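You operate a simulated robot arm through the tools that you are given. There is no shell and no other tool.

Carry out the task below with a simulated two-armed robot. There is one attempt and no reset: what you move stays moved.

TASK
Switch the keypad switch on. Then take the relay on the top of the green cabinet and put it away on the desk top. Then fetch the green relay and set it on the red fault tray. Then close the bench drawer. Then lift the blue flap open. Keep to this order.

The check looks at the end state, three seconds after you hand in, the way a careful person would. Anything else that was tipped, shoved, dropped, spilled or broken makes it a failure.

THE ROBOT
Two 7-joint arms with fingered hands on one trunk, on a base that moves. Base frame: it is fixed to the floor where the robot stands at the start and does not move with it; the origin is under the middle of the robot, x ahead of it, y to its left, z up; the surface under the hand at the start is at about z = 0.72. Lengths are in m, angles in degrees, forces in N, time in s.
The left shoulder is at the start at [0.053, 0.173, 1.254], the right one opposite. With the tool pointing down near the work surface each hand reaches from about 0.1 to 0.7 m from the robot's upright axis, wherever it stands, measured 20 degrees to its own side. Places, roughly: bench drawer [-3.5, 1.4, 0.6]; blue flap [-6.8, 0, 1.1]; desk top [0.6, -0.3, 0.7]; fault tray [0.25, 0.5, 1]; green relay [0.25, 0.75, 1]; keypad switch [0.5, 0, 0.8]; relay [0.25, 0.5, 1]. Payload 3.5 kg a hand.
Tool frame (each hand has its own): the origin (TCP) lies between the finger pads and is the grasp point; the fingertips stand 0.03 m ahead of it; z points along the fingers, y is the line along which they close. The gripper opens to 0.104 m; its body begins 0.035 m behind the TCP. The gripper is a hand of 3 fingers: y runs from the thumb to the fingers, the wrist lies at [-0.015, -0.104, -0.178] in the tool frame, and closing takes about 1.5 s.
Orientation is that of the tool frame in the base frame, as a unit quaternion [x, y, z, w]. With the fingers straight down and the wrist toward the robot, the tool's x, y and z point along [0, 1, 0], [1, 0, 0] and [0, 0, -1] of the base frame.

THE INTERFACE
- The arms move only by the tool apply_moves. It takes "left_series", "right_series" or both (then of equal length, played together; a hand with none holds still); each is a list of rows, each an object (a shift or turn left out is 0, a gripper value left out holds the last) with "delta_pos": the shift along the tool's x, y, z in m, a list of three; "dr": the turn, a rotation vector about the tool's x, y, z in degrees, a list of three. In form: [{"delta_pos": [x, y, z], "dr": [ax, ay, az]}, ...]. A call has 1 to 20 rows; each row is the pose to reach, as a shift and turn from the pose commanded when the call began, along the tool's axes at that moment. "left_jaw" and "right_jaw" are, for a hand that has rows, the opening in per cent of the stroke, from 0 (shut) to 100 (fully open), set as the call begins (left out, the last holds). Rows are played at 5 a second. More than 0.05 m and 8.6 degrees between two rows, or a gripper value outside its range, and nothing of the call is played. A pose out of reach is approached as far as the arm can. The call stops where the force on the tool passes 40 N (or 10 N more than at its start, if that is more) or the arm is blocked; 0.2 s more then pass. The fingers move at their own pace (about 0.072 m/s each) and stop on an object; they squeeze with about 27 N. The grip force told is the motor's: it shows also when the fingers shut on nothing. Time passes only in rows, and 0.2 s behind the last, so rows that repeat a pose let the fingers close. The reply holds the time, the measured pose of the TCP, the force on the tool along the base axes, the opening and the grip force, in the units named above and with some noise, with the torque about the TCP (base axes, N m) and any sound that the robot's microphone picked up.
- Cameras (640 x 400 px; columns grow to the right, rows downward): "scene" is now at [0.1355, -0.0206, 1.4213]; the picture's right is [-0.22, -0.98, 0.00], its down [-0.62, 0.14, -0.77] and it looks along [0.75, -0.17, -0.63] (base axes); focal length 214 px, centre (320, 200). "left" rides on the left gripper at [-0.064, -0.094, -0.117] in its tool frame; the picture's right is [-0.72, -0.33, 0.61], its down [0.64, -0.65, 0.40] and it looks along [0.27, 0.68, 0.68] (tool axes); focal length 238 px, centre (320, 200). "right" rides on the right gripper at [0.064, -0.094, -0.117] in its tool frame; the picture's right is [-0.72, 0.33, -0.61], its down [-0.64, -0.65, 0.40] and it looks along [-0.27, 0.68, 0.68] (tool axes); focal length 238 px, centre (320, 200). There is no depth. A picture from a camera that has moved, and an enlarged one, comes with that camera's place and axes in the base frame and with its lens.
- camera(camera): a new picture of that camera. No time passes.
- slide_trunk(by): moves the trunk up (or, below 0, down) by that many m; the arms and the scene camera ride with it, the base frame stays. It gives what a move gives, with no picture.
- steer(legs): drives the robot by 1 to 6 legs, each [ahead, left, turn to the left] in m, m and degrees, along the robot's own axes; the way and the turn of a leg run together, so that a leg with both is an arc; at most 1.5 m and 180 degrees a leg. The arms and the cameras ride along, it lands a little off, and it stops where it bumps. It gives what a move gives.
- finger_targets(index, middle, thumb_bend, thumb_turn, hand): sets how far each is bent, from 0 (flat) to 1 (curled in); at 0.3 the hand is open as for a grip, at 0.7 the pads meet at the TCP. One left out holds its place. A second passes; each finger stops where it meets its share of the squeeze, and holds until it gets a number again. A gripper value or a shape takes the hand back. It gives what a move gives, with no picture; readings hold the bend of each and the force on the fingers (four entries, about 0 where the hand has none), thumb and palm. thumb_turn goes from beside the hand (0) to across from the fingers (1), as for a grip.
- preshape(shape, hand): the hand has 3 fingers and takes this shape, open, in about a second: jaw (thumb against the fingers, like two jaws); tri (thumb and two fingers); tip (a fingertip pinch); poke (one finger out to press); point (the index stretched); flat (the hand flat); cup (the hand cupped); fist (a fist). The gripper value then closes the fingers along that shape, each until it touches; the sizes above hold for jaw. It gives what a move gives, with no picture.
- pan_tilt(pan, tilt): turns the head with the scene camera to pan (to the left, within 86 degrees either way) and tilt (down, from -29 to 69), counted from straight ahead of the robot (the tilt from the chest, where the trunk bows). It gives what a move gives.
- zoom(camera, box): a new picture of the part [left, top, right, bottom] of that camera's present view, enlarged. No time passes.
- job_done(): hands the job in; it is judged then, once.

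Nothing tells you exact positions but the pictures and the camera data. Unless the task says otherwise, let go and move clear before handing in.

The tools are called by a JSON object that holds its "op" and its "data". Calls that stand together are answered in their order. apply_moves: Moves the arms, as the interface text tells. Its arguments: {"type":"object","properties":{"left_series":{"type":"array","items":{"type":"object","properties":{"delta_pos":{"type":"array","items":{"type":"number"}},"dr":{"type":"array","items":{"type":"number"}}}}},"left_jaw":{"type":"number"},"right_series":{"type":"array","items":{"type":"object","properties":{"delta_pos":{"type":"array","items":{"type":"number"}},"dr":{"type":"array","items":{"type":"number"}}}}},"right_jaw":{"type":"number"}},"required":[]} The other tools are called the same way: slide_trunk (by) moves the trunk up or down; preshape (shape, hand) gives the hand a shape; finger_targets (index, middle, thumb_bend, thumb_turn, hand) moves the fingers one by one; steer (legs) drives the base; pan_tilt (pan, tilt) turns the head that bears the scene camera; camera (camera) takes a picture; zoom (camera, box) takes an enlarged picture of a part of a camera's view; job_done () hands the job in.

At the start:

```text
t: 0.0
left_ee_pos: [0.3802, 0.4462, 1.2581]
left_tool_rot: [0.707, 0.707, 0.0, 0.0]
left_ft_force: [0.4, -0.1, -0.5]
left_torque: [-0.01, 0.01, -0.02]
left_finger_gap: 0.1033
left_grip_force: 0.0
left_shape: jaw
left_bend: [0.3, 0.3, 0.3, 0.98]
left_finger forces: [0.0, 0.0, 0.0, 0.1, 0.0, 0.1]
right_ee_pos: [0.3415, 0.0595, 1.282]
right_tool_rot: [0.707, 0.707, 0.001, 0.0]
right_ft_force: [-1.0, 0.4, 0.3]
right_torque: [0.02, 0.0, 0.0]
right_finger_gap: 0.1036
right_grip_force: 0.1
right_shape: jaw
right_bend: [0.3, 0.3, 0.3, 0.98]
right_finger forces: [0.0, 0.2, 0.0, 0.1, 0.0, 0.0]
trunk travel left (down, up): [-0.35, 0.404]
robot x, y, heading: [-0.0029, -0.0021, 0.3]
head pan, tilt (commanded): [-12.7, 39.3]
```

scene: 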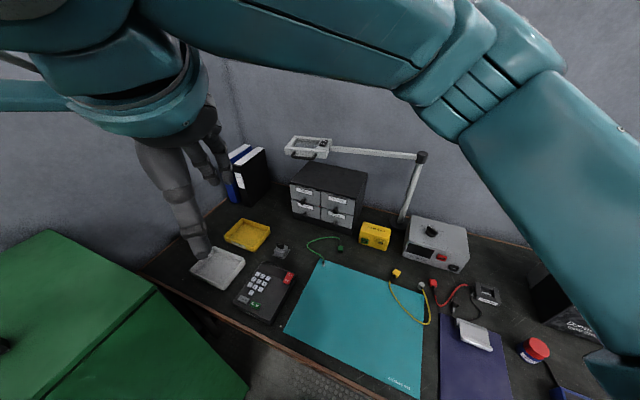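
right: 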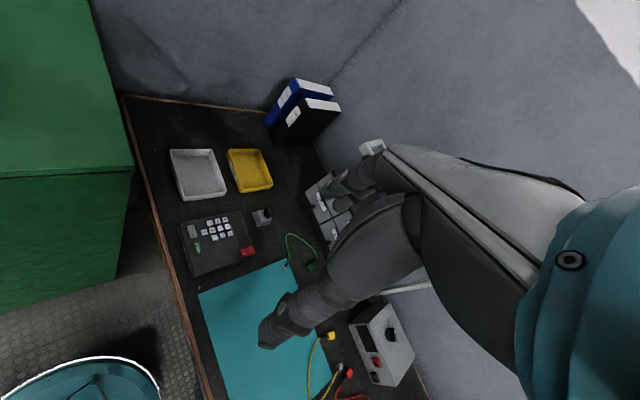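
left: 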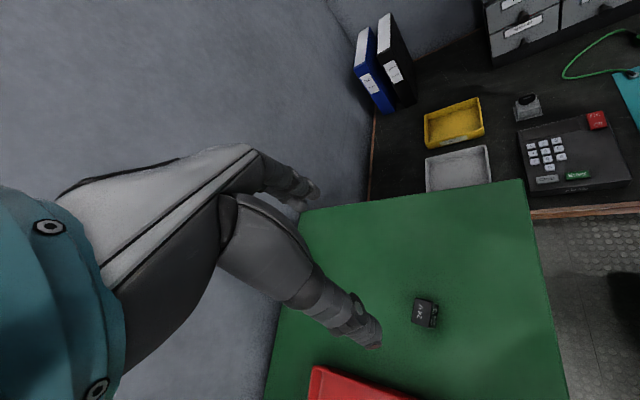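

I see a desk ahead with a keypad box, trays, a teal mat and instruments, and a green cabinet to the left with a dark relay and a red tray on top. I'll look closer before moving anything.

{"op": "zoom", "data": {"camera": "scene", "box": [180, 200, 340, 330]}}

{"op": "zoom", "data": {"camera": "right", "box": [140, 120, 340, 300]}}

{"op": "zoom", "data": {"camera": "left", "box": [260, 60, 640, 400]}}

```text
3.08 times, centred on (260, 265) of scene
camera zoom: at [0.1355, -0.0206, 1.4213], right [-0.22, -0.98, 0.0], down [-0.62, 0.14, -0.77], along [0.75, -0.17, -0.63], focal length 660 px, centre (505, 0)
```

zoom: 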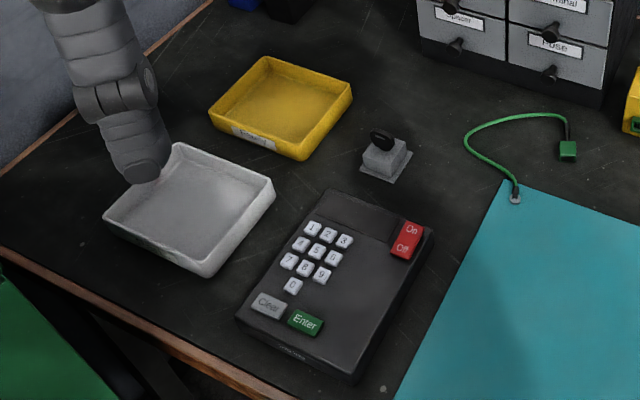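

```text
2.22 times, centred on (240, 210) of right
camera zoom: at [0.2469, 0.1243, 1.3983], right [0.33, -0.72, 0.61], down [-0.65, -0.64, -0.4], along [0.68, -0.27, -0.68], focal length 530 px, centre (498, 178)
```

zoom: 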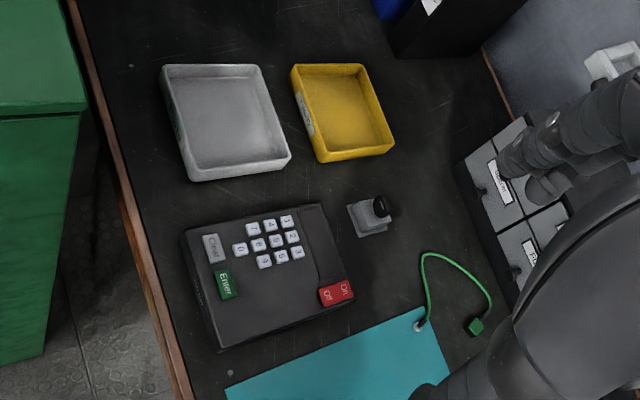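

```text
1.18 times, centred on (450, 230) of left
camera zoom: at [0.2852, 0.3804, 1.3765], right [-0.33, -0.72, -0.61], down [-0.65, 0.64, -0.4], along [0.68, 0.27, -0.68], focal length 280 px, centre (167, 165)
```

zoom: 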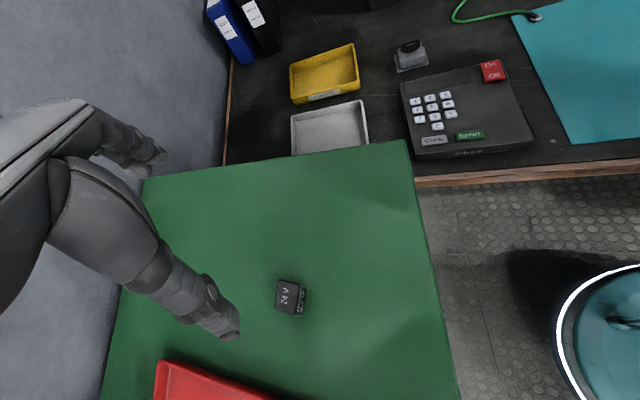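

The keypad box has a red rocker at its far right corner with "On" on the far half. I'll turn the head to see the cabinet top and the rest of the room.

{"op": "pan_tilt", "data": {"pan": 60, "tilt": 50}}

{"op": "camera", "data": {"camera": "scene"}}

```text
t: 1.4
left_ee_pos: [0.3807, 0.4468, 1.2587]
left_tool_rot: [0.707, 0.707, 0.0, 0.0]
left_ft_force: [-0.5, -0.1, -0.5]
left_torque: [0.01, -0.01, -0.01]
left_finger_gap: 0.1037
left_grip_force: 0.0
left_shape: jaw
left_bend: [0.3, 0.3, 0.3, 0.98]
left_finger forces: [0.1, 0.0, 0.0, 0.0, 0.1, 0.0]
right_ee_pos: [0.3417, 0.0601, 1.2813]
right_tool_rot: [0.707, 0.707, 0.0, 0.0]
right_ft_force: [-0.2, 0.1, 0.1]
right_torque: [-0.01, 0.02, 0.0]
right_finger_gap: 0.1035
right_grip_force: 0.0
right_shape: jaw
right_bend: [0.3, 0.3, 0.3, 0.98]
right_finger forces: [0.0, 0.1, 0.0, 0.1, 0.0, 0.1]
trunk travel left (down, up): [-0.35, 0.404]
robot x, y, heading: [-0.0002, -0.0027, -0.0]
head pan, tilt (commanded): [60.0, 50.0]
```

```text
taken
camera scene: at [0.0907, 0.0649, 1.4061], right [0.87, -0.5, 0.0], down [-0.38, -0.66, -0.64], along [0.32, 0.56, -0.77], focal length 214 px, centre (320, 200)
```

scene: 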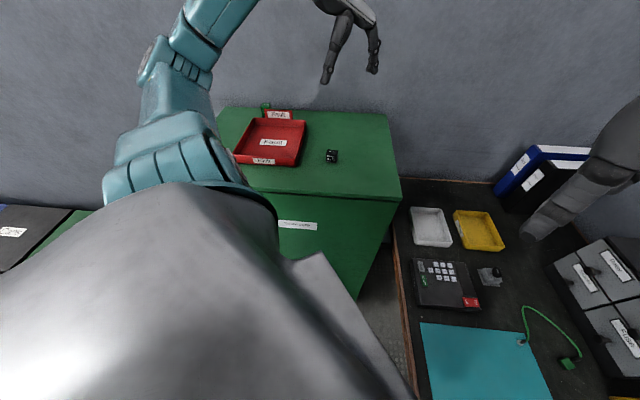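

{"op": "zoom", "data": {"camera": "scene", "box": [210, 90, 410, 260]}}

{"op": "zoom", "data": {"camera": "scene", "box": [225, 95, 345, 175]}}

{"op": "zoom", "data": {"camera": "scene", "box": [400, 240, 520, 330]}}

```text
2.35 times, centred on (310, 175) of scene
camera zoom: at [0.0907, 0.0649, 1.4061], right [0.87, -0.5, 0.0], down [-0.38, -0.66, -0.64], along [0.32, 0.56, -0.77], focal length 505 px, centre (344, 259)
```

zoom: 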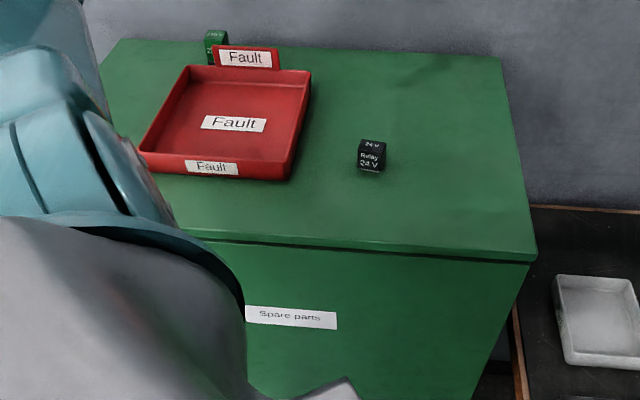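

```text
5.00 times, centred on (285, 135) of scene
camera zoom: at [0.0907, 0.0649, 1.4061], right [0.87, -0.5, 0.0], down [-0.38, -0.66, -0.64], along [0.32, 0.56, -0.77], focal length 1072 px, centre (495, 525)
```

zoom: 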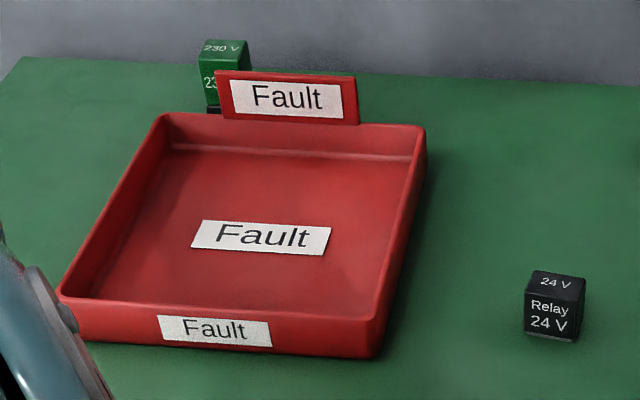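

```text
4.44 times, centred on (460, 285) of scene
camera zoom: at [0.0907, 0.0649, 1.4061], right [0.87, -0.5, 0.0], down [-0.38, -0.66, -0.64], along [0.32, 0.56, -0.77], focal length 953 px, centre (-302, -178)
```

zoom: 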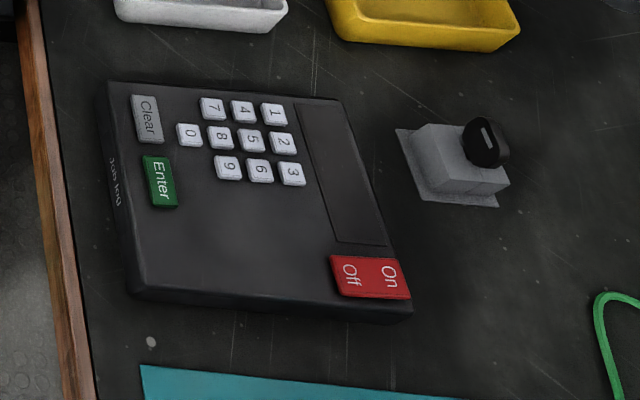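

Black "24 V" relay sits right of the red fault tray, and the green "230 V" relay stands behind the tray's Fault sign. First the keypad rocker: I'll shape the right hand for pressing and look at it.

{"op": "preshape", "data": {"hand": "right", "shape": "poke"}}

{"op": "pan_tilt", "data": {"pan": 0, "tilt": 40}}

{"op": "camera", "data": {"camera": "right"}}

{"op": "camera", "data": {"camera": "scene"}}

```text
t: 2.4
left_ee_pos: [0.3794, 0.4458, 1.2583]
left_tool_rot: [0.707, 0.707, 0.0, -0.001]
left_ft_force: [-0.1, -0.4, 0.1]
left_torque: [0.01, 0.02, -0.02]
left_finger_gap: 0.1036
left_grip_force: 0.0
left_shape: jaw
left_bend: [0.3, 0.3, 0.3, 0.98]
left_finger forces: [0.0, 0.0, 0.1, 0.0, 0.1, 0.1]
right_ee_pos: [0.3411, 0.0609, 1.281]
right_tool_rot: [0.707, 0.707, -0.001, 0.001]
right_ft_force: [-0.2, 0.1, -0.1]
right_torque: [0.01, 0.0, -0.03]
right_finger_gap: 0.0001
right_grip_force: 0.1
right_shape: poke
right_bend: [0.7, 0.7, 1.0, 1.0]
right_finger forces: [0.0, 0.1, 0.0, 0.0, 0.1, 0.1]
trunk travel left (down, up): [-0.35, 0.404]
robot x, y, heading: [-0.001, 0.0, 0.0]
head pan, tilt (commanded): [60.0, 50.0]
```

```text
t: 3.6
left_ee_pos: [0.3799, 0.4453, 1.2583]
left_tool_rot: [0.708, 0.706, 0.0, 0.0]
left_ft_force: [0.5, -0.6, 0.4]
left_torque: [-0.02, 0.0, -0.03]
left_finger_gap: 0.1036
left_grip_force: 0.0
left_shape: jaw
left_bend: [0.3, 0.3, 0.3, 0.98]
left_finger forces: [0.1, 0.0, 0.1, 0.0, 0.0, 0.0]
right_ee_pos: [0.3412, 0.0605, 1.2814]
right_tool_rot: [0.707, 0.707, 0.0, 0.001]
right_ft_force: [-1.2, -0.1, 0.4]
right_torque: [-0.02, -0.04, 0.01]
right_finger_gap: 0.0
right_grip_force: 0.0
right_shape: poke
right_bend: [0.7, 0.7, 1.0, 1.0]
right_finger forces: [0.0, 0.0, 0.0, 0.1, 0.0, 0.0]
trunk travel left (down, up): [-0.35, 0.404]
robot x, y, heading: [0.0007, 0.0006, -0.0]
head pan, tilt (commanded): [0.0, 40.0]
```

```text
taken
camera right: at [0.2469, 0.1243, 1.3982], right [0.33, -0.72, 0.61], down [-0.65, -0.64, -0.4], along [0.68, -0.27, -0.68], focal length 238 px, centre (320, 200)
```

right: 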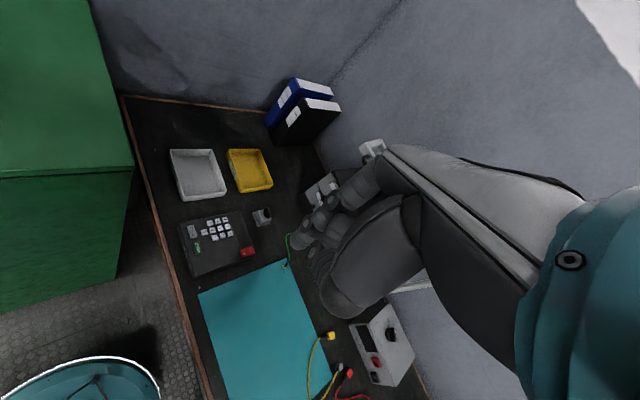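

```text
taken
camera scene: at [0.1371, -0.0017, 1.4202], right [0.0, -1.0, 0.0], down [-0.64, 0.0, -0.77], along [0.77, 0.0, -0.64], focal length 214 px, centre (320, 200)
```

scene: 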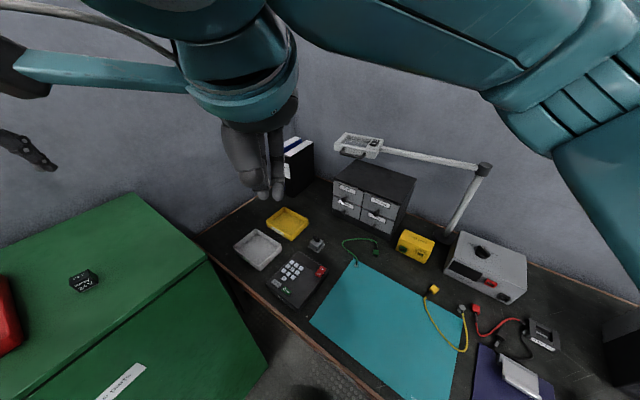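

{"op": "zoom", "data": {"camera": "right", "box": [260, 140, 460, 330]}}

{"op": "zoom", "data": {"camera": "scene", "box": [200, 90, 330, 210]}}

```text
2.11 times, centred on (360, 235) of right
camera zoom: at [0.2469, 0.1243, 1.3982], right [0.33, -0.72, 0.61], down [-0.65, -0.64, -0.4], along [0.68, -0.27, -0.68], focal length 502 px, centre (236, 126)
```

zoom: 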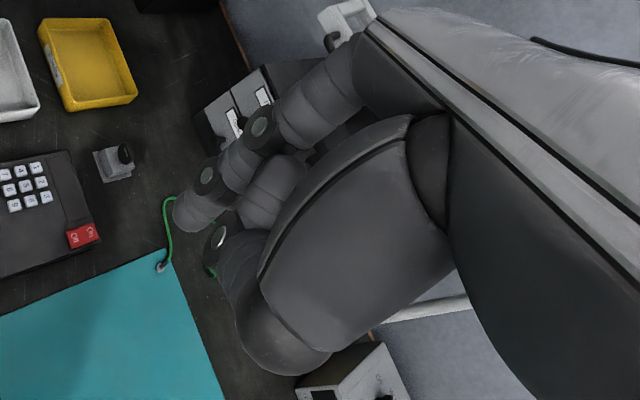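

```text
3.33 times, centred on (265, 150) of scene
camera zoom: at [0.1371, -0.0017, 1.4202], right [0.0, -1.0, 0.0], down [-0.64, 0.0, -0.77], along [0.77, 0.0, -0.64], focal length 715 px, centre (503, 367)
```

zoom: 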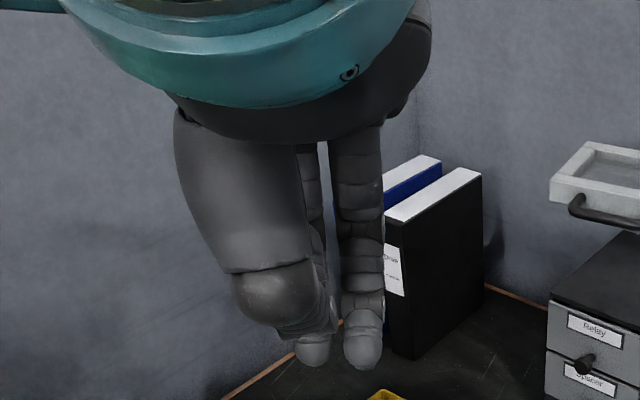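

{"op": "preshape", "data": {"hand": "right", "shape": "point"}}

{"op": "zoom", "data": {"camera": "right", "box": [260, 140, 460, 330]}}

{"op": "zoom", "data": {"camera": "scene", "box": [200, 90, 330, 210]}}

```text
t: 4.5
left_ee_pos: [0.3805, 0.4443, 1.2576]
left_tool_rot: [0.707, 0.708, 0.0, 0.001]
left_ft_force: [-0.5, -0.6, -0.3]
left_torque: [0.0, -0.01, 0.02]
left_finger_gap: 0.1032
left_grip_force: 0.0
left_shape: jaw
left_bend: [0.3, 0.3, 0.3, 0.98]
left_finger forces: [0.1, 0.0, 0.0, 0.0, 0.0, 0.0]
right_ee_pos: [0.342, 0.0612, 1.2807]
right_tool_rot: [0.708, 0.706, 0.0, -0.001]
right_ft_force: [-0.3, -0.8, -0.4]
right_torque: [0.04, -0.01, 0.0]
right_finger_gap: 0.0002
right_grip_force: 0.1
right_shape: point
right_bend: [0.2, 1.0, 0.98, 0.88]
right_finger forces: [0.0, 0.0, 0.1, 0.1, 0.0, 0.0]
trunk travel left (down, up): [-0.35, 0.404]
robot x, y, heading: [0.004, -0.0023, -0.0]
head pan, tilt (commanded): [0.0, 40.0]
```

```text
2.11 times, centred on (360, 235) of right
camera zoom: at [0.2469, 0.1243, 1.3983], right [0.33, -0.72, 0.61], down [-0.65, -0.64, -0.4], along [0.68, -0.27, -0.68], focal length 502 px, centre (236, 126)
```

zoom: 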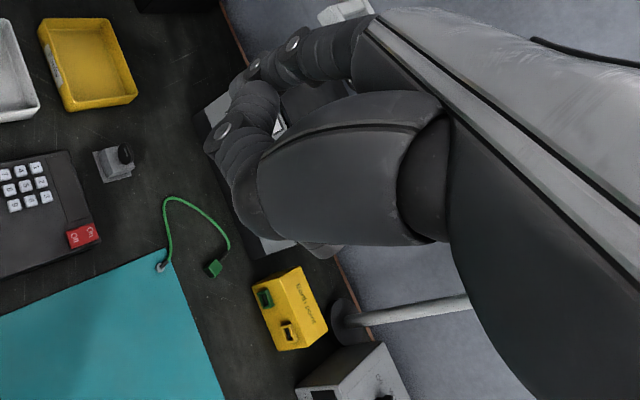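

```text
3.33 times, centred on (265, 150) of scene
camera zoom: at [0.1371, -0.0018, 1.4203], right [0.0, -1.0, 0.0], down [-0.64, 0.0, -0.77], along [0.77, 0.0, -0.64], focal length 715 px, centre (503, 367)
```

zoom: 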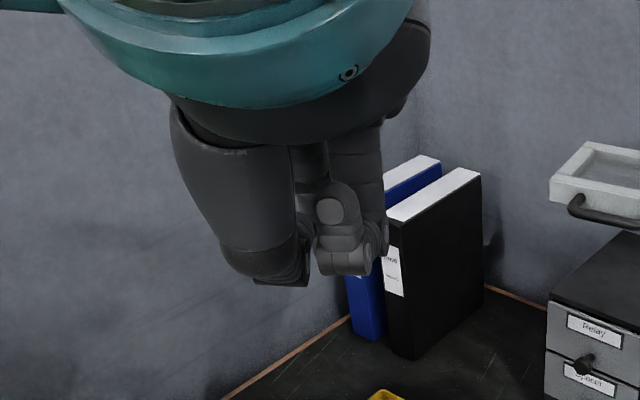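

{"op": "finger_targets", "data": {"hand": "right", "index": 0.6, "middle": 1.0, "thumb_bend": 1.0, "thumb_turn": 1.0}}

{"op": "zoom", "data": {"camera": "right", "box": [260, 140, 460, 330]}}

{"op": "zoom", "data": {"camera": "scene", "box": [200, 90, 330, 210]}}

```text
t: 5.5
left_ee_pos: [0.3803, 0.445, 1.2589]
left_tool_rot: [0.707, 0.708, 0.0, 0.0]
left_ft_force: [-0.2, 0.0, 1.2]
left_torque: [0.01, 0.01, -0.03]
left_finger_gap: 0.1037
left_grip_force: 0.1
left_shape: jaw
left_bend: [0.3, 0.3, 0.3, 0.98]
left_finger forces: [0.1, 0.1, 0.0, 0.1, 0.0, 0.0]
right_ee_pos: [0.3412, 0.0605, 1.281]
right_tool_rot: [0.707, 0.707, 0.001, 0.0]
right_ft_force: [0.6, -0.6, 0.0]
right_torque: [0.02, -0.01, 0.02]
right_finger_gap: 0.0223
right_grip_force: 0.1
right_shape: fingers
right_bend: [0.37, 1.0, 0.98, 1.0]
right_finger forces: [0.1, 0.0, 0.1, 0.1, 0.0, 0.1]
trunk travel left (down, up): [-0.35, 0.404]
robot x, y, heading: [0.0007, -0.0045, 0.1]
head pan, tilt (commanded): [0.0, 40.0]
```

```text
2.11 times, centred on (360, 235) of right
camera zoom: at [0.2469, 0.1243, 1.3983], right [0.33, -0.72, 0.61], down [-0.65, -0.64, -0.4], along [0.68, -0.27, -0.68], focal length 502 px, centre (236, 126)
```

zoom: 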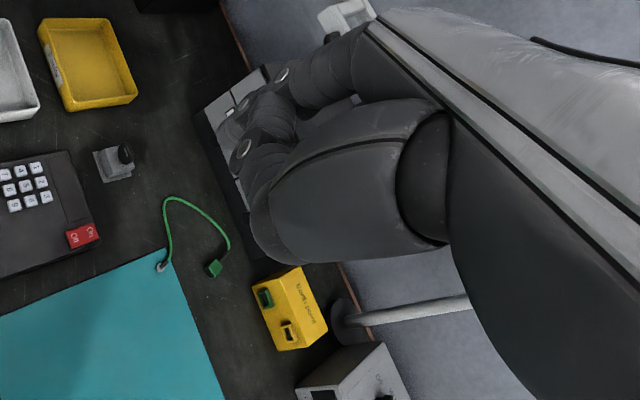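

```text
3.33 times, centred on (265, 150) of scene
camera zoom: at [0.1371, -0.0018, 1.4203], right [0.0, -1.0, 0.0], down [-0.64, 0.0, -0.77], along [0.77, 0.0, -0.64], focal length 715 px, centre (503, 367)
```

zoom: 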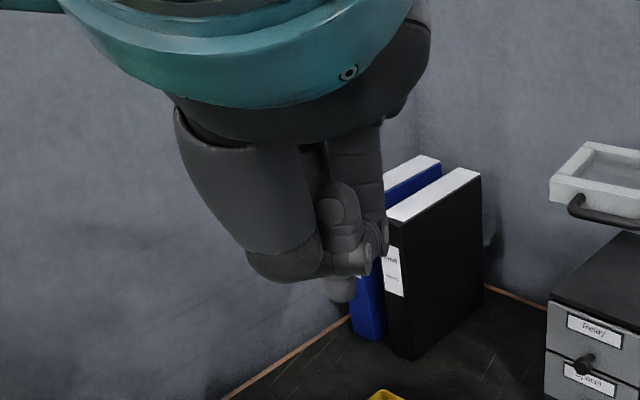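

{"op": "finger_targets", "data": {"hand": "right", "index": 0.7, "middle": 1.0}}

{"op": "zoom", "data": {"camera": "right", "box": [260, 140, 460, 330]}}

{"op": "zoom", "data": {"camera": "scene", "box": [200, 90, 330, 210]}}

```text
t: 6.5
left_ee_pos: [0.3792, 0.4461, 1.2581]
left_tool_rot: [0.707, 0.707, 0.001, 0.0]
left_ft_force: [-0.3, 0.4, -0.2]
left_torque: [-0.01, -0.01, 0.02]
left_finger_gap: 0.1035
left_grip_force: 0.1
left_shape: jaw
left_bend: [0.3, 0.3, 0.3, 0.98]
left_finger forces: [0.0, 0.0, 0.1, 0.0, 0.1, 0.0]
right_ee_pos: [0.3407, 0.0592, 1.2818]
right_tool_rot: [0.707, 0.707, 0.0, 0.0]
right_ft_force: [0.0, -0.5, -0.4]
right_torque: [0.04, 0.02, 0.04]
right_finger_gap: 0.0203
right_grip_force: 0.1
right_shape: fingers
right_bend: [0.38, 1.0, 0.98, 1.0]
right_finger forces: [0.1, 0.0, 0.0, 0.0, 0.0, 0.0]
trunk travel left (down, up): [-0.35, 0.404]
robot x, y, heading: [-0.0026, 0.0004, -0.1]
head pan, tilt (commanded): [0.0, 40.0]
```

```text
2.11 times, centred on (360, 235) of right
camera zoom: at [0.2469, 0.1243, 1.3982], right [0.33, -0.72, 0.61], down [-0.65, -0.64, -0.4], along [0.68, -0.27, -0.68], focal length 502 px, centre (236, 126)
```

zoom: 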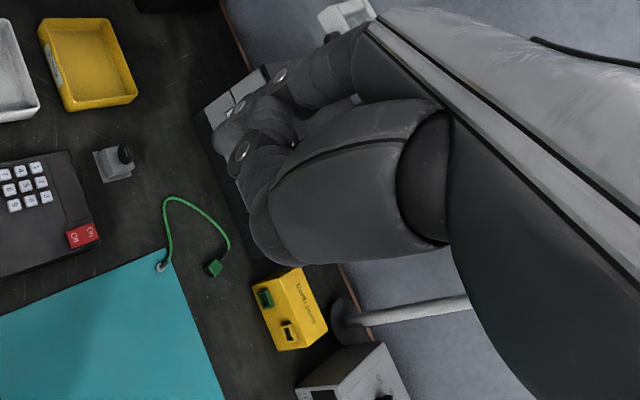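

```text
3.33 times, centred on (265, 150) of scene
camera zoom: at [0.1371, -0.0018, 1.4203], right [0.0, -1.0, 0.0], down [-0.64, 0.0, -0.77], along [0.77, 0.0, -0.64], focal length 715 px, centre (503, 367)
```

zoom: 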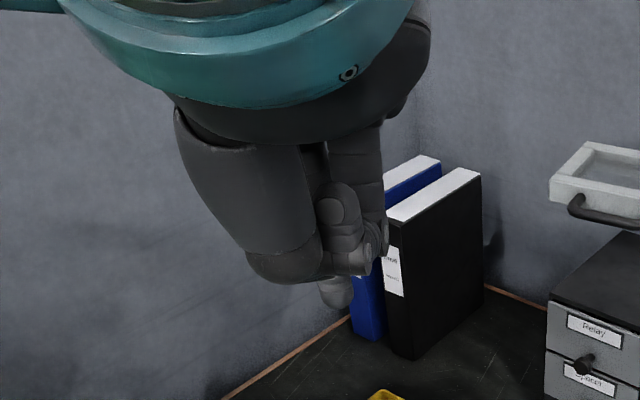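

{"op": "finger_targets", "data": {"hand": "right", "index": 0.2, "middle": 0.2, "thumb_bend": 0.2, "thumb_turn": 1.0}}

{"op": "finger_targets", "data": {"hand": "right", "index": 0.7, "middle": 1.0, "thumb_bend": 0.3, "thumb_turn": 1.0}}

{"op": "zoom", "data": {"camera": "right", "box": [260, 140, 460, 330]}}

{"op": "zoom", "data": {"camera": "scene", "box": [200, 90, 330, 210]}}

```text
t: 7.5
left_ee_pos: [0.3816, 0.4455, 1.2583]
left_tool_rot: [0.707, 0.707, 0.0, 0.0]
left_ft_force: [-0.4, -0.1, -0.3]
left_torque: [-0.02, -0.03, 0.0]
left_finger_gap: 0.1036
left_grip_force: 0.1
left_shape: jaw
left_bend: [0.3, 0.3, 0.3, 0.98]
left_finger forces: [0.0, 0.0, 0.0, 0.0, 0.1, 0.0]
right_ee_pos: [0.3416, 0.0605, 1.2805]
right_tool_rot: [0.707, 0.707, 0.001, 0.0]
right_ft_force: [1.0, -0.4, -1.0]
right_torque: [-0.02, 0.01, -0.02]
right_finger_gap: 0.1252
right_grip_force: 0.1
right_shape: fingers
right_bend: [0.2, 0.2, 0.2, 0.97]
right_finger forces: [0.0, 0.0, 0.0, 0.0, 0.1, 0.0]
trunk travel left (down, up): [-0.35, 0.404]
robot x, y, heading: [0.0009, 0.0018, -0.2]
head pan, tilt (commanded): [0.0, 40.0]
```

```text
t: 8.6
left_ee_pos: [0.3796, 0.4446, 1.2579]
left_tool_rot: [0.707, 0.708, 0.0, 0.0]
left_ft_force: [-0.1, -0.5, 0.9]
left_torque: [0.0, -0.01, 0.01]
left_finger_gap: 0.1035
left_grip_force: 0.1
left_shape: jaw
left_bend: [0.3, 0.3, 0.3, 0.98]
left_finger forces: [0.0, 0.0, 0.1, 0.0, 0.0, 0.1]
right_ee_pos: [0.3409, 0.0608, 1.281]
right_tool_rot: [0.707, 0.707, 0.001, 0.0]
right_ft_force: [-0.2, -1.1, 0.0]
right_torque: [-0.01, 0.01, -0.01]
right_finger_gap: 0.0524
right_grip_force: 0.0
right_shape: fingers
right_bend: [0.7, 1.0, 0.3, 0.97]
right_finger forces: [0.0, 0.0, 0.0, 0.0, 0.1, 0.0]
trunk travel left (down, up): [-0.35, 0.404]
robot x, y, heading: [0.0019, -0.0019, -0.0]
head pan, tilt (commanded): [0.0, 40.0]
```

```text
2.11 times, centred on (360, 235) of right
camera zoom: at [0.2469, 0.1243, 1.3983], right [0.33, -0.72, 0.61], down [-0.65, -0.64, -0.4], along [0.68, -0.27, -0.68], focal length 502 px, centre (236, 126)
```

zoom: 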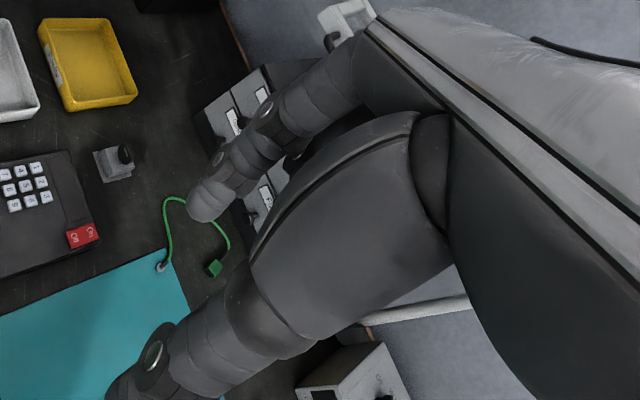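

```text
3.33 times, centred on (265, 150) of scene
camera zoom: at [0.1371, -0.0018, 1.4203], right [0.0, -1.0, 0.0], down [-0.64, 0.0, -0.77], along [0.77, 0.0, -0.64], focal length 715 px, centre (503, 367)
```

zoom: 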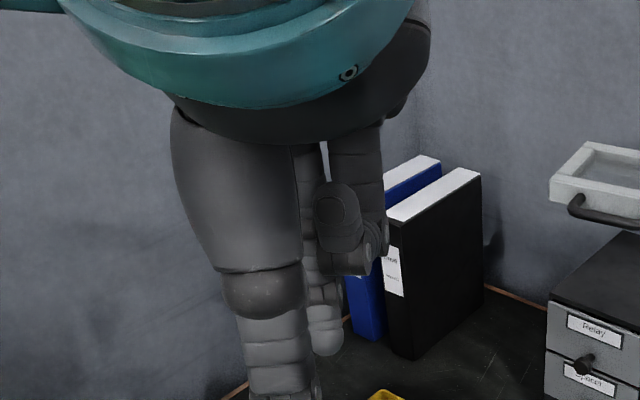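

{"op": "finger_targets", "data": {"hand": "right", "index": 0.7, "middle": 1.0, "thumb_bend": 1.0, "thumb_turn": 1.0}}

{"op": "zoom", "data": {"camera": "right", "box": [260, 140, 460, 330]}}

{"op": "zoom", "data": {"camera": "scene", "box": [200, 90, 330, 210]}}

```text
t: 9.6
left_ee_pos: [0.379, 0.446, 1.2579]
left_tool_rot: [0.707, 0.707, 0.0, -0.001]
left_ft_force: [-0.1, 0.5, -0.6]
left_torque: [0.01, -0.03, 0.03]
left_finger_gap: 0.1038
left_grip_force: 0.0
left_shape: jaw
left_bend: [0.3, 0.3, 0.3, 0.98]
left_finger forces: [0.1, 0.0, 0.1, 0.0, 0.0, 0.1]
right_ee_pos: [0.3414, 0.0609, 1.2803]
right_tool_rot: [0.707, 0.707, 0.0, 0.0]
right_ft_force: [0.2, 0.0, -0.2]
right_torque: [0.02, 0.01, 0.01]
right_finger_gap: 0.0047
right_grip_force: 0.0
right_shape: fingers
right_bend: [0.58, 1.0, 0.87, 1.0]
right_finger forces: [0.1, 0.1, 0.0, 0.0, 0.0, 0.0]
trunk travel left (down, up): [-0.35, 0.404]
robot x, y, heading: [-0.0017, 0.0016, -0.2]
head pan, tilt (commanded): [0.0, 40.0]
```

```text
2.11 times, centred on (360, 235) of right
camera zoom: at [0.2469, 0.1243, 1.3983], right [0.33, -0.72, 0.61], down [-0.65, -0.64, -0.4], along [0.68, -0.27, -0.68], focal length 502 px, centre (236, 126)
```

zoom: 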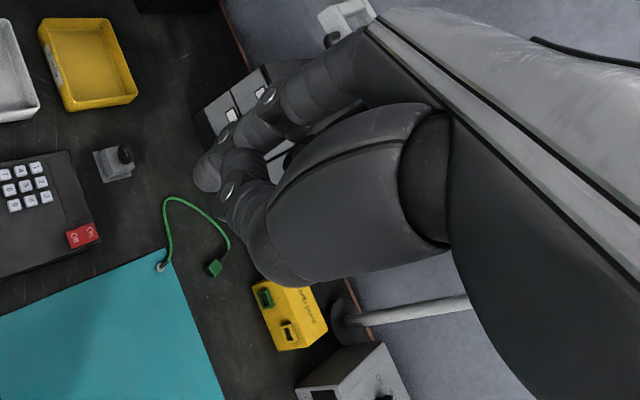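

```text
3.33 times, centred on (265, 150) of scene
camera zoom: at [0.1371, -0.0018, 1.4203], right [0.0, -1.0, 0.0], down [-0.64, 0.0, -0.77], along [0.77, 0.0, -0.64], focal length 715 px, centre (503, 367)
```

zoom: 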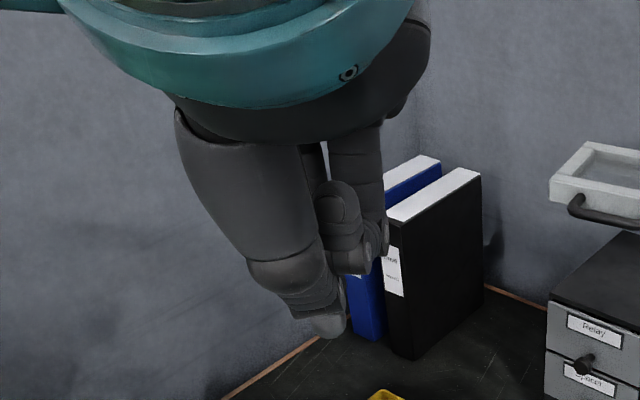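

The index fingertip now sticks out as a firm poker, about 3 cm beyond the TCP. I take the "On" half of the rocker to be near [0.56, -0.006, 0.75]; I'll bring the right hand above it and check.

{"op": "apply_moves", "data": {"right_series": [{"delta_pos": [-0.007, 0.02, 0.038]}, {"delta_pos": [-0.0145, 0.04, 0.076]}, {"delta_pos": [-0.022, 0.061, 0.114]}, {"delta_pos": [-0.029, 0.081, 0.152]}, {"delta_pos": [-0.036, 0.101, 0.19]}, {"delta_pos": [-0.0435, 0.1215, 0.228]}, {"delta_pos": [-0.051, 0.142, 0.266]}, {"delta_pos": [-0.058, 0.162, 0.304]}, {"delta_pos": [-0.065, 0.182, 0.342]}, {"delta_pos": [-0.0725, 0.1925, 0.38]}]}}

{"op": "camera", "data": {"camera": "right"}}

{"op": "camera", "data": {"camera": "scene"}}

```text
t: 11.8
left_ee_pos: [0.3798, 0.4451, 1.2592]
left_tool_rot: [0.707, 0.707, 0.0, -0.001]
left_ft_force: [0.1, 0.4, -0.1]
left_torque: [0.02, 0.02, 0.04]
left_finger_gap: 0.1038
left_grip_force: 0.0
left_shape: jaw
left_bend: [0.3, 0.3, 0.3, 0.98]
left_finger forces: [0.0, 0.0, 0.0, 0.0, 0.1, 0.0]
right_ee_pos: [0.5334, -0.0107, 0.8988]
right_tool_rot: [0.707, 0.707, 0.0, 0.0]
right_ft_force: [0.7, 0.0, -0.9]
right_torque: [-0.04, 0.01, 0.02]
right_finger_gap: 0.0051
right_grip_force: 0.0
right_shape: fingers
right_bend: [0.57, 1.0, 0.87, 1.0]
right_finger forces: [0.0, 0.0, 0.0, 0.0, 0.0, 0.1]
trunk travel left (down, up): [-0.35, 0.404]
robot x, y, heading: [-0.0008, 0.0046, 0.1]
head pan, tilt (commanded): [0.0, 40.0]
```

```text
taken
camera right: at [0.4386, 0.0527, 1.0166], right [0.33, -0.72, 0.61], down [-0.65, -0.64, -0.4], along [0.68, -0.27, -0.68], focal length 238 px, centre (320, 200)
```

right: 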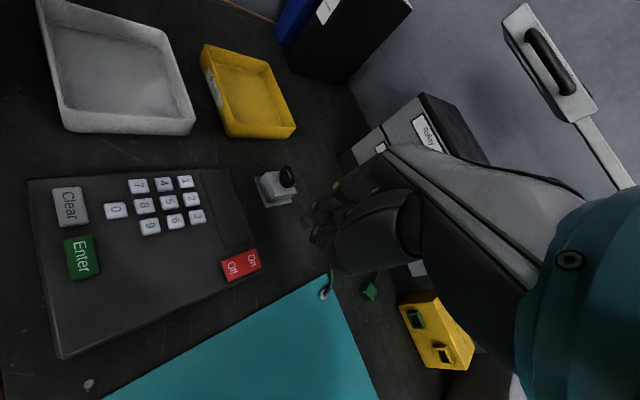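

```text
taken
camera scene: at [0.1371, -0.0019, 1.4203], right [0.0, -1.0, 0.0], down [-0.64, 0.0, -0.77], along [0.77, 0.0, -0.64], focal length 214 px, centre (320, 200)
```

scene: 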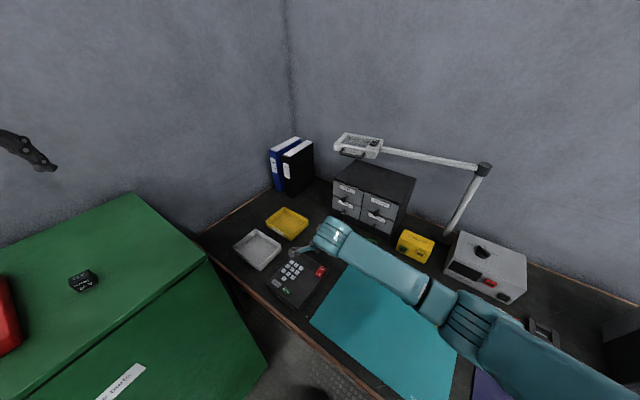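

{"op": "zoom", "data": {"camera": "right", "box": [180, 200, 340, 300]}}

{"op": "zoom", "data": {"camera": "scene", "box": [260, 220, 360, 310]}}

```text
4.00 times, centred on (260, 250) of right
camera zoom: at [0.4386, 0.0527, 1.0166], right [0.33, -0.72, 0.61], down [-0.65, -0.64, -0.4], along [0.68, -0.27, -0.68], focal length 953 px, centre (560, 0)
```

zoom: 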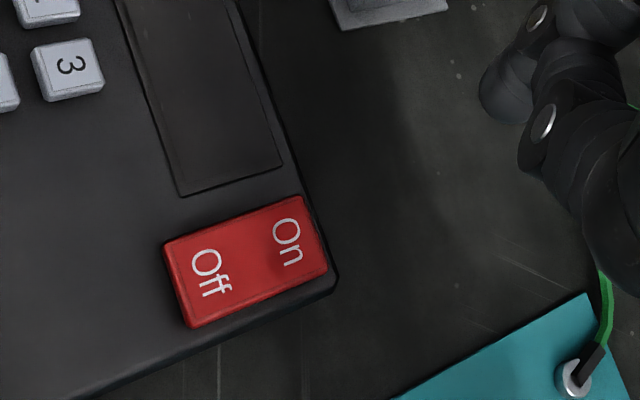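

```text
4.44 times, centred on (310, 265) of scene
camera zoom: at [0.1371, -0.0019, 1.4203], right [0.0, -1.0, 0.0], down [-0.64, 0.0, -0.77], along [0.77, 0.0, -0.64], focal length 953 px, centre (364, -89)
```

zoom: 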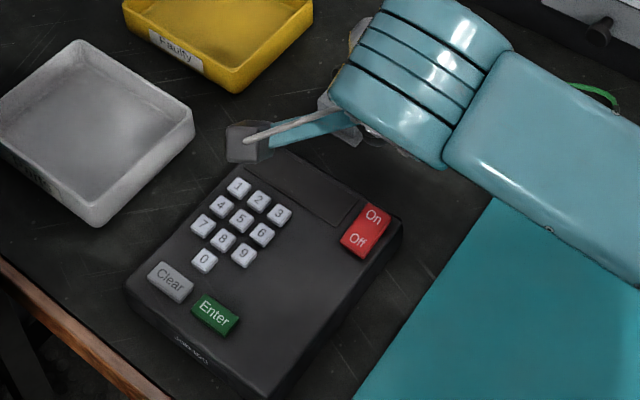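

{"op": "apply_moves", "data": {"right_series": [{"delta_pos": [-0.003, 0.0025, 0.03]}, {"delta_pos": [-0.007, 0.0055, 0.06]}, {"delta_pos": [-0.007, 0.0055, 0.085]}]}}

{"op": "zoom", "data": {"camera": "right", "box": [180, 180, 380, 300]}}

{"op": "zoom", "data": {"camera": "scene", "box": [260, 220, 360, 310]}}

{"op": "camera", "data": {"camera": "left"}}

```text
t: 12.6
left_ee_pos: [0.3804, 0.4467, 1.2583]
left_tool_rot: [0.707, 0.707, 0.0, -0.001]
left_ft_force: [-1.3, -0.4, 0.4]
left_torque: [0.0, 0.04, -0.02]
left_finger_gap: 0.1037
left_grip_force: 0.0
left_shape: jaw
left_bend: [0.3, 0.3, 0.3, 0.98]
left_finger forces: [0.0, 0.1, 0.0, 0.0, 0.1, 0.0]
right_ee_pos: [0.5372, -0.0172, 0.8177]
right_tool_rot: [0.707, 0.707, 0.0, -0.001]
right_ft_force: [0.7, -1.0, 0.2]
right_torque: [0.02, 0.02, 0.04]
right_finger_gap: 0.0053
right_grip_force: 0.0
right_shape: fingers
right_bend: [0.57, 1.0, 0.87, 1.0]
right_finger forces: [0.0, 0.1, 0.1, 0.0, 0.1, 0.1]
trunk travel left (down, up): [-0.35, 0.404]
robot x, y, heading: [0.0001, 0.0016, 0.0]
head pan, tilt (commanded): [0.0, 40.0]
```

```text
3.20 times, centred on (280, 240) of right
camera zoom: at [0.4436, 0.0466, 0.9344], right [0.33, -0.72, 0.61], down [-0.65, -0.64, -0.4], along [0.68, -0.27, -0.68], focal length 763 px, centre (448, 72)
```

zoom: 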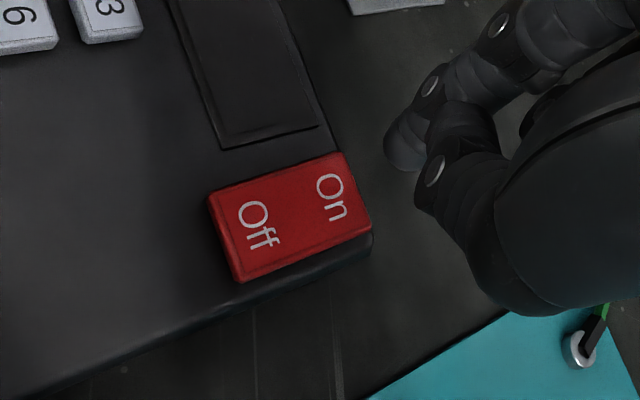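

```text
4.44 times, centred on (310, 265) of scene
camera zoom: at [0.1371, -0.0017, 1.4203], right [0.0, -1.0, 0.0], down [-0.64, 0.0, -0.77], along [0.77, 0.0, -0.64], focal length 953 px, centre (364, -89)
```

zoom: 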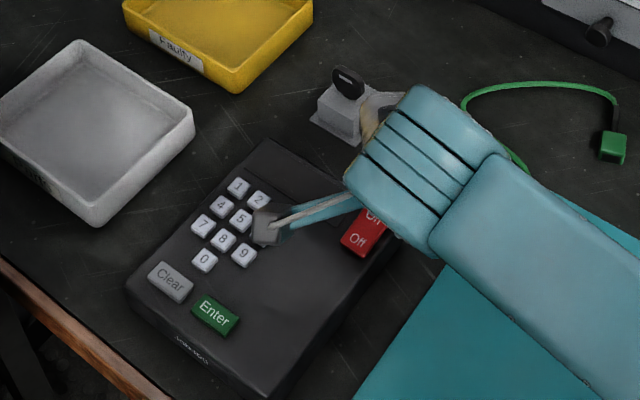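

```text
taken
camera left: at [0.2852, 0.3805, 1.3765], right [-0.33, -0.72, -0.61], down [-0.65, 0.64, -0.4], along [0.68, 0.27, -0.68], focal length 238 px, centre (320, 200)
```

left: 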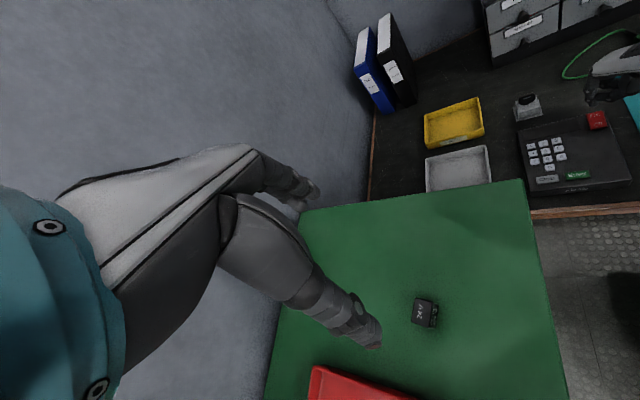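

{"op": "apply_moves", "data": {"right_series": [{"delta_pos": [0, 0, 0.012]}, {"delta_pos": [0, 0, 0.018]}, {"delta_pos": [0, 0, 0.022]}, {"delta_pos": [0, 0, 0.025]}]}}

{"op": "zoom", "data": {"camera": "right", "box": [180, 180, 380, 300]}}

```text
t: 13.6
left_ee_pos: [0.3789, 0.446, 1.2577]
left_tool_rot: [0.707, 0.707, 0.0, -0.001]
left_ft_force: [0.3, -0.4, -0.2]
left_torque: [-0.02, 0.01, -0.02]
left_finger_gap: 0.1035
left_grip_force: 0.1
left_shape: jaw
left_bend: [0.3, 0.3, 0.3, 0.98]
left_finger forces: [0.0, 0.1, 0.1, 0.0, 0.1, 0.0]
right_ee_pos: [0.5395, -0.0185, 0.7927]
right_tool_rot: [0.707, 0.707, 0.0, 0.001]
right_ft_force: [0.7, -1.0, 2.3]
right_torque: [-0.03, -0.13, -0.01]
right_finger_gap: 0.0055
right_grip_force: 3.7
right_shape: fingers
right_bend: [0.57, 1.0, 0.87, 1.0]
right_finger forces: [8.0, 0.0, 0.0, 0.1, 0.0, 0.0]
trunk travel left (down, up): [-0.35, 0.404]
robot x, y, heading: [-0.0015, 0.0006, -0.0]
head pan, tilt (commanded): [0.0, 40.0]
heard: click
```

```text
3.20 times, centred on (280, 240) of right
camera zoom: at [0.4451, 0.0456, 0.909], right [0.33, -0.72, 0.61], down [-0.65, -0.64, -0.41], along [0.68, -0.27, -0.68], focal length 763 px, centre (448, 72)
```

zoom: 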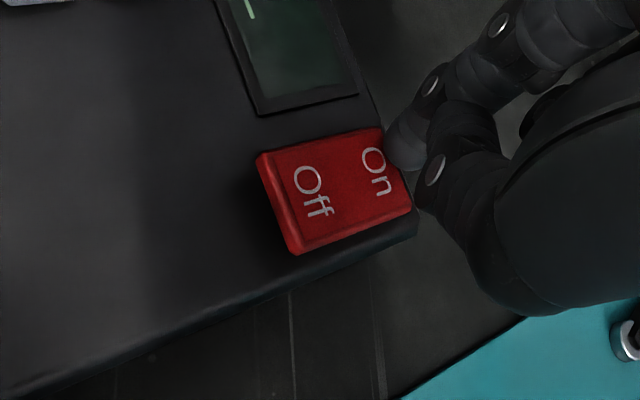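

A click was heard, the display lit green and the On side is down. I'll lift the right hand clear and verify.

{"op": "apply_moves", "data": {"right_series": [{"delta_pos": [0, 0, -0.03]}, {"delta_pos": [0, 0, -0.07]}, {"delta_pos": [0, -0.02, -0.11]}, {"delta_pos": [0, -0.05, -0.15]}, {"delta_pos": [-0.01, -0.08, -0.19]}, {"delta_pos": [-0.02, -0.11, -0.22]}]}}

{"op": "zoom", "data": {"camera": "scene", "box": [240, 200, 360, 310]}}

{"op": "camera", "data": {"camera": "scene"}}

```text
refused: row 5 steps farther than a row can; nothing moved
```

```text
3.64 times, centred on (300, 255) of scene
camera zoom: at [0.1367, -0.0019, 1.4204], right [0.0, -1.0, 0.0], down [-0.64, 0.0, -0.77], along [0.77, 0.0, -0.64], focal length 780 px, centre (393, 0)
```

zoom: 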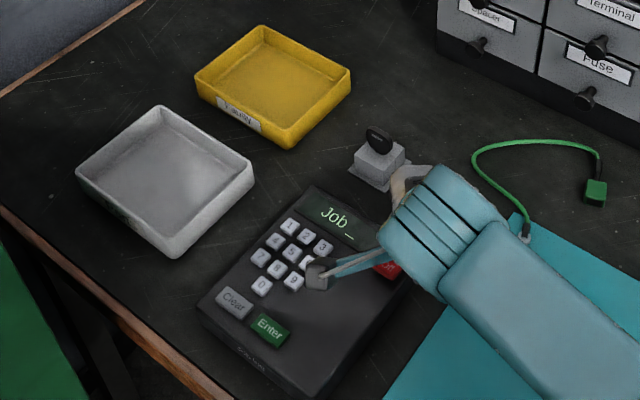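

```text
taken
camera scene: at [0.1367, -0.0019, 1.4204], right [0.0, -1.0, 0.0], down [-0.64, 0.0, -0.77], along [0.77, 0.0, -0.64], focal length 214 px, centre (320, 200)
```

scene: 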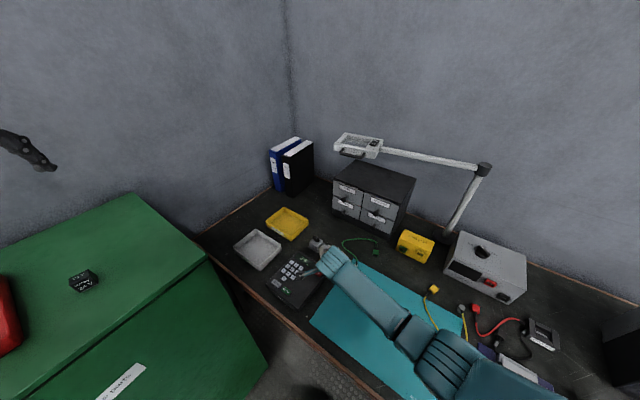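

{"op": "apply_moves", "data": {"right_series": [{"delta_pos": [0, 0, -0.03]}, {"delta_pos": [0, 0, -0.07]}, {"delta_pos": [0, -0.01, -0.11]}, {"delta_pos": [0, -0.03, -0.15]}, {"delta_pos": [-0.01, -0.05, -0.19]}, {"delta_pos": [-0.02, -0.075, -0.23]}, {"delta_pos": [-0.04, -0.095, -0.27]}, {"delta_pos": [-0.06, -0.115, -0.31]}, {"delta_pos": [-0.08, -0.135, -0.35]}]}}

{"op": "zoom", "data": {"camera": "scene", "box": [190, 190, 380, 320]}}

{"op": "camera", "data": {"camera": "right"}}

```text
t: 15.4
left_ee_pos: [0.3807, 0.4452, 1.2581]
left_tool_rot: [0.708, 0.707, -0.001, 0.0]
left_ft_force: [-0.6, 0.5, 0.4]
left_torque: [-0.01, 0.01, 0.04]
left_finger_gap: 0.1036
left_grip_force: 0.1
left_shape: jaw
left_bend: [0.3, 0.3, 0.3, 0.98]
left_finger forces: [0.1, 0.0, 0.0, 0.0, 0.1, 0.1]
right_ee_pos: [0.4502, -0.1293, 1.0501]
right_tool_rot: [0.728, 0.681, -0.054, 0.056]
right_ft_force: [0.7, -0.1, 0.4]
right_torque: [0.01, -0.02, -0.01]
right_finger_gap: 0.0057
right_grip_force: 0.2
right_shape: fingers
right_bend: [0.57, 1.0, 0.87, 1.0]
right_finger forces: [0.0, 0.0, 0.0, 0.0, 0.0, 0.0]
right hand out of reach, approached as far as the arm can: row 8, 9
trunk travel left (down, up): [-0.35, 0.404]
robot x, y, heading: [-0.001, -0.0025, -0.0]
head pan, tilt (commanded): [0.0, 40.0]
stopped in row 9 (right hand): the arm was blocked; the commanded pose is now the measured one
```

```text
3.08 times, centred on (285, 255) of scene
camera zoom: at [0.1372, -0.0016, 1.4202], right [0.0, -1.0, 0.0], down [-0.64, 0.0, -0.77], along [0.77, 0.0, -0.64], focal length 660 px, centre (428, 31)
```

zoom: 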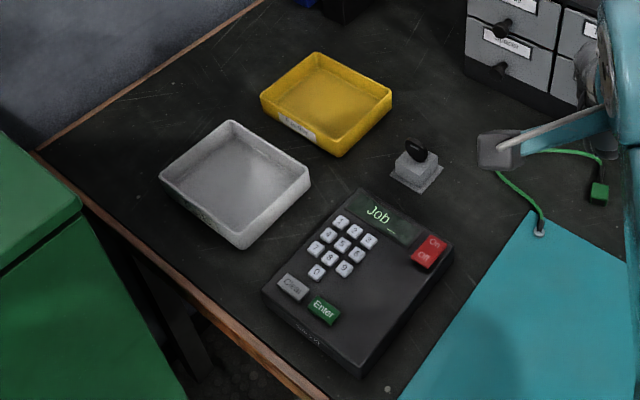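

```text
taken
camera right: at [0.3608, -0.0432, 1.1554], right [0.28, -0.64, 0.72], down [-0.69, -0.65, -0.31], along [0.66, -0.41, -0.62], focal length 238 px, centre (320, 200)
```

right: 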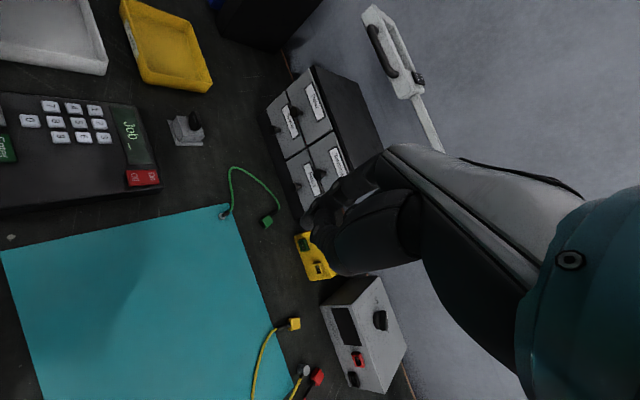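

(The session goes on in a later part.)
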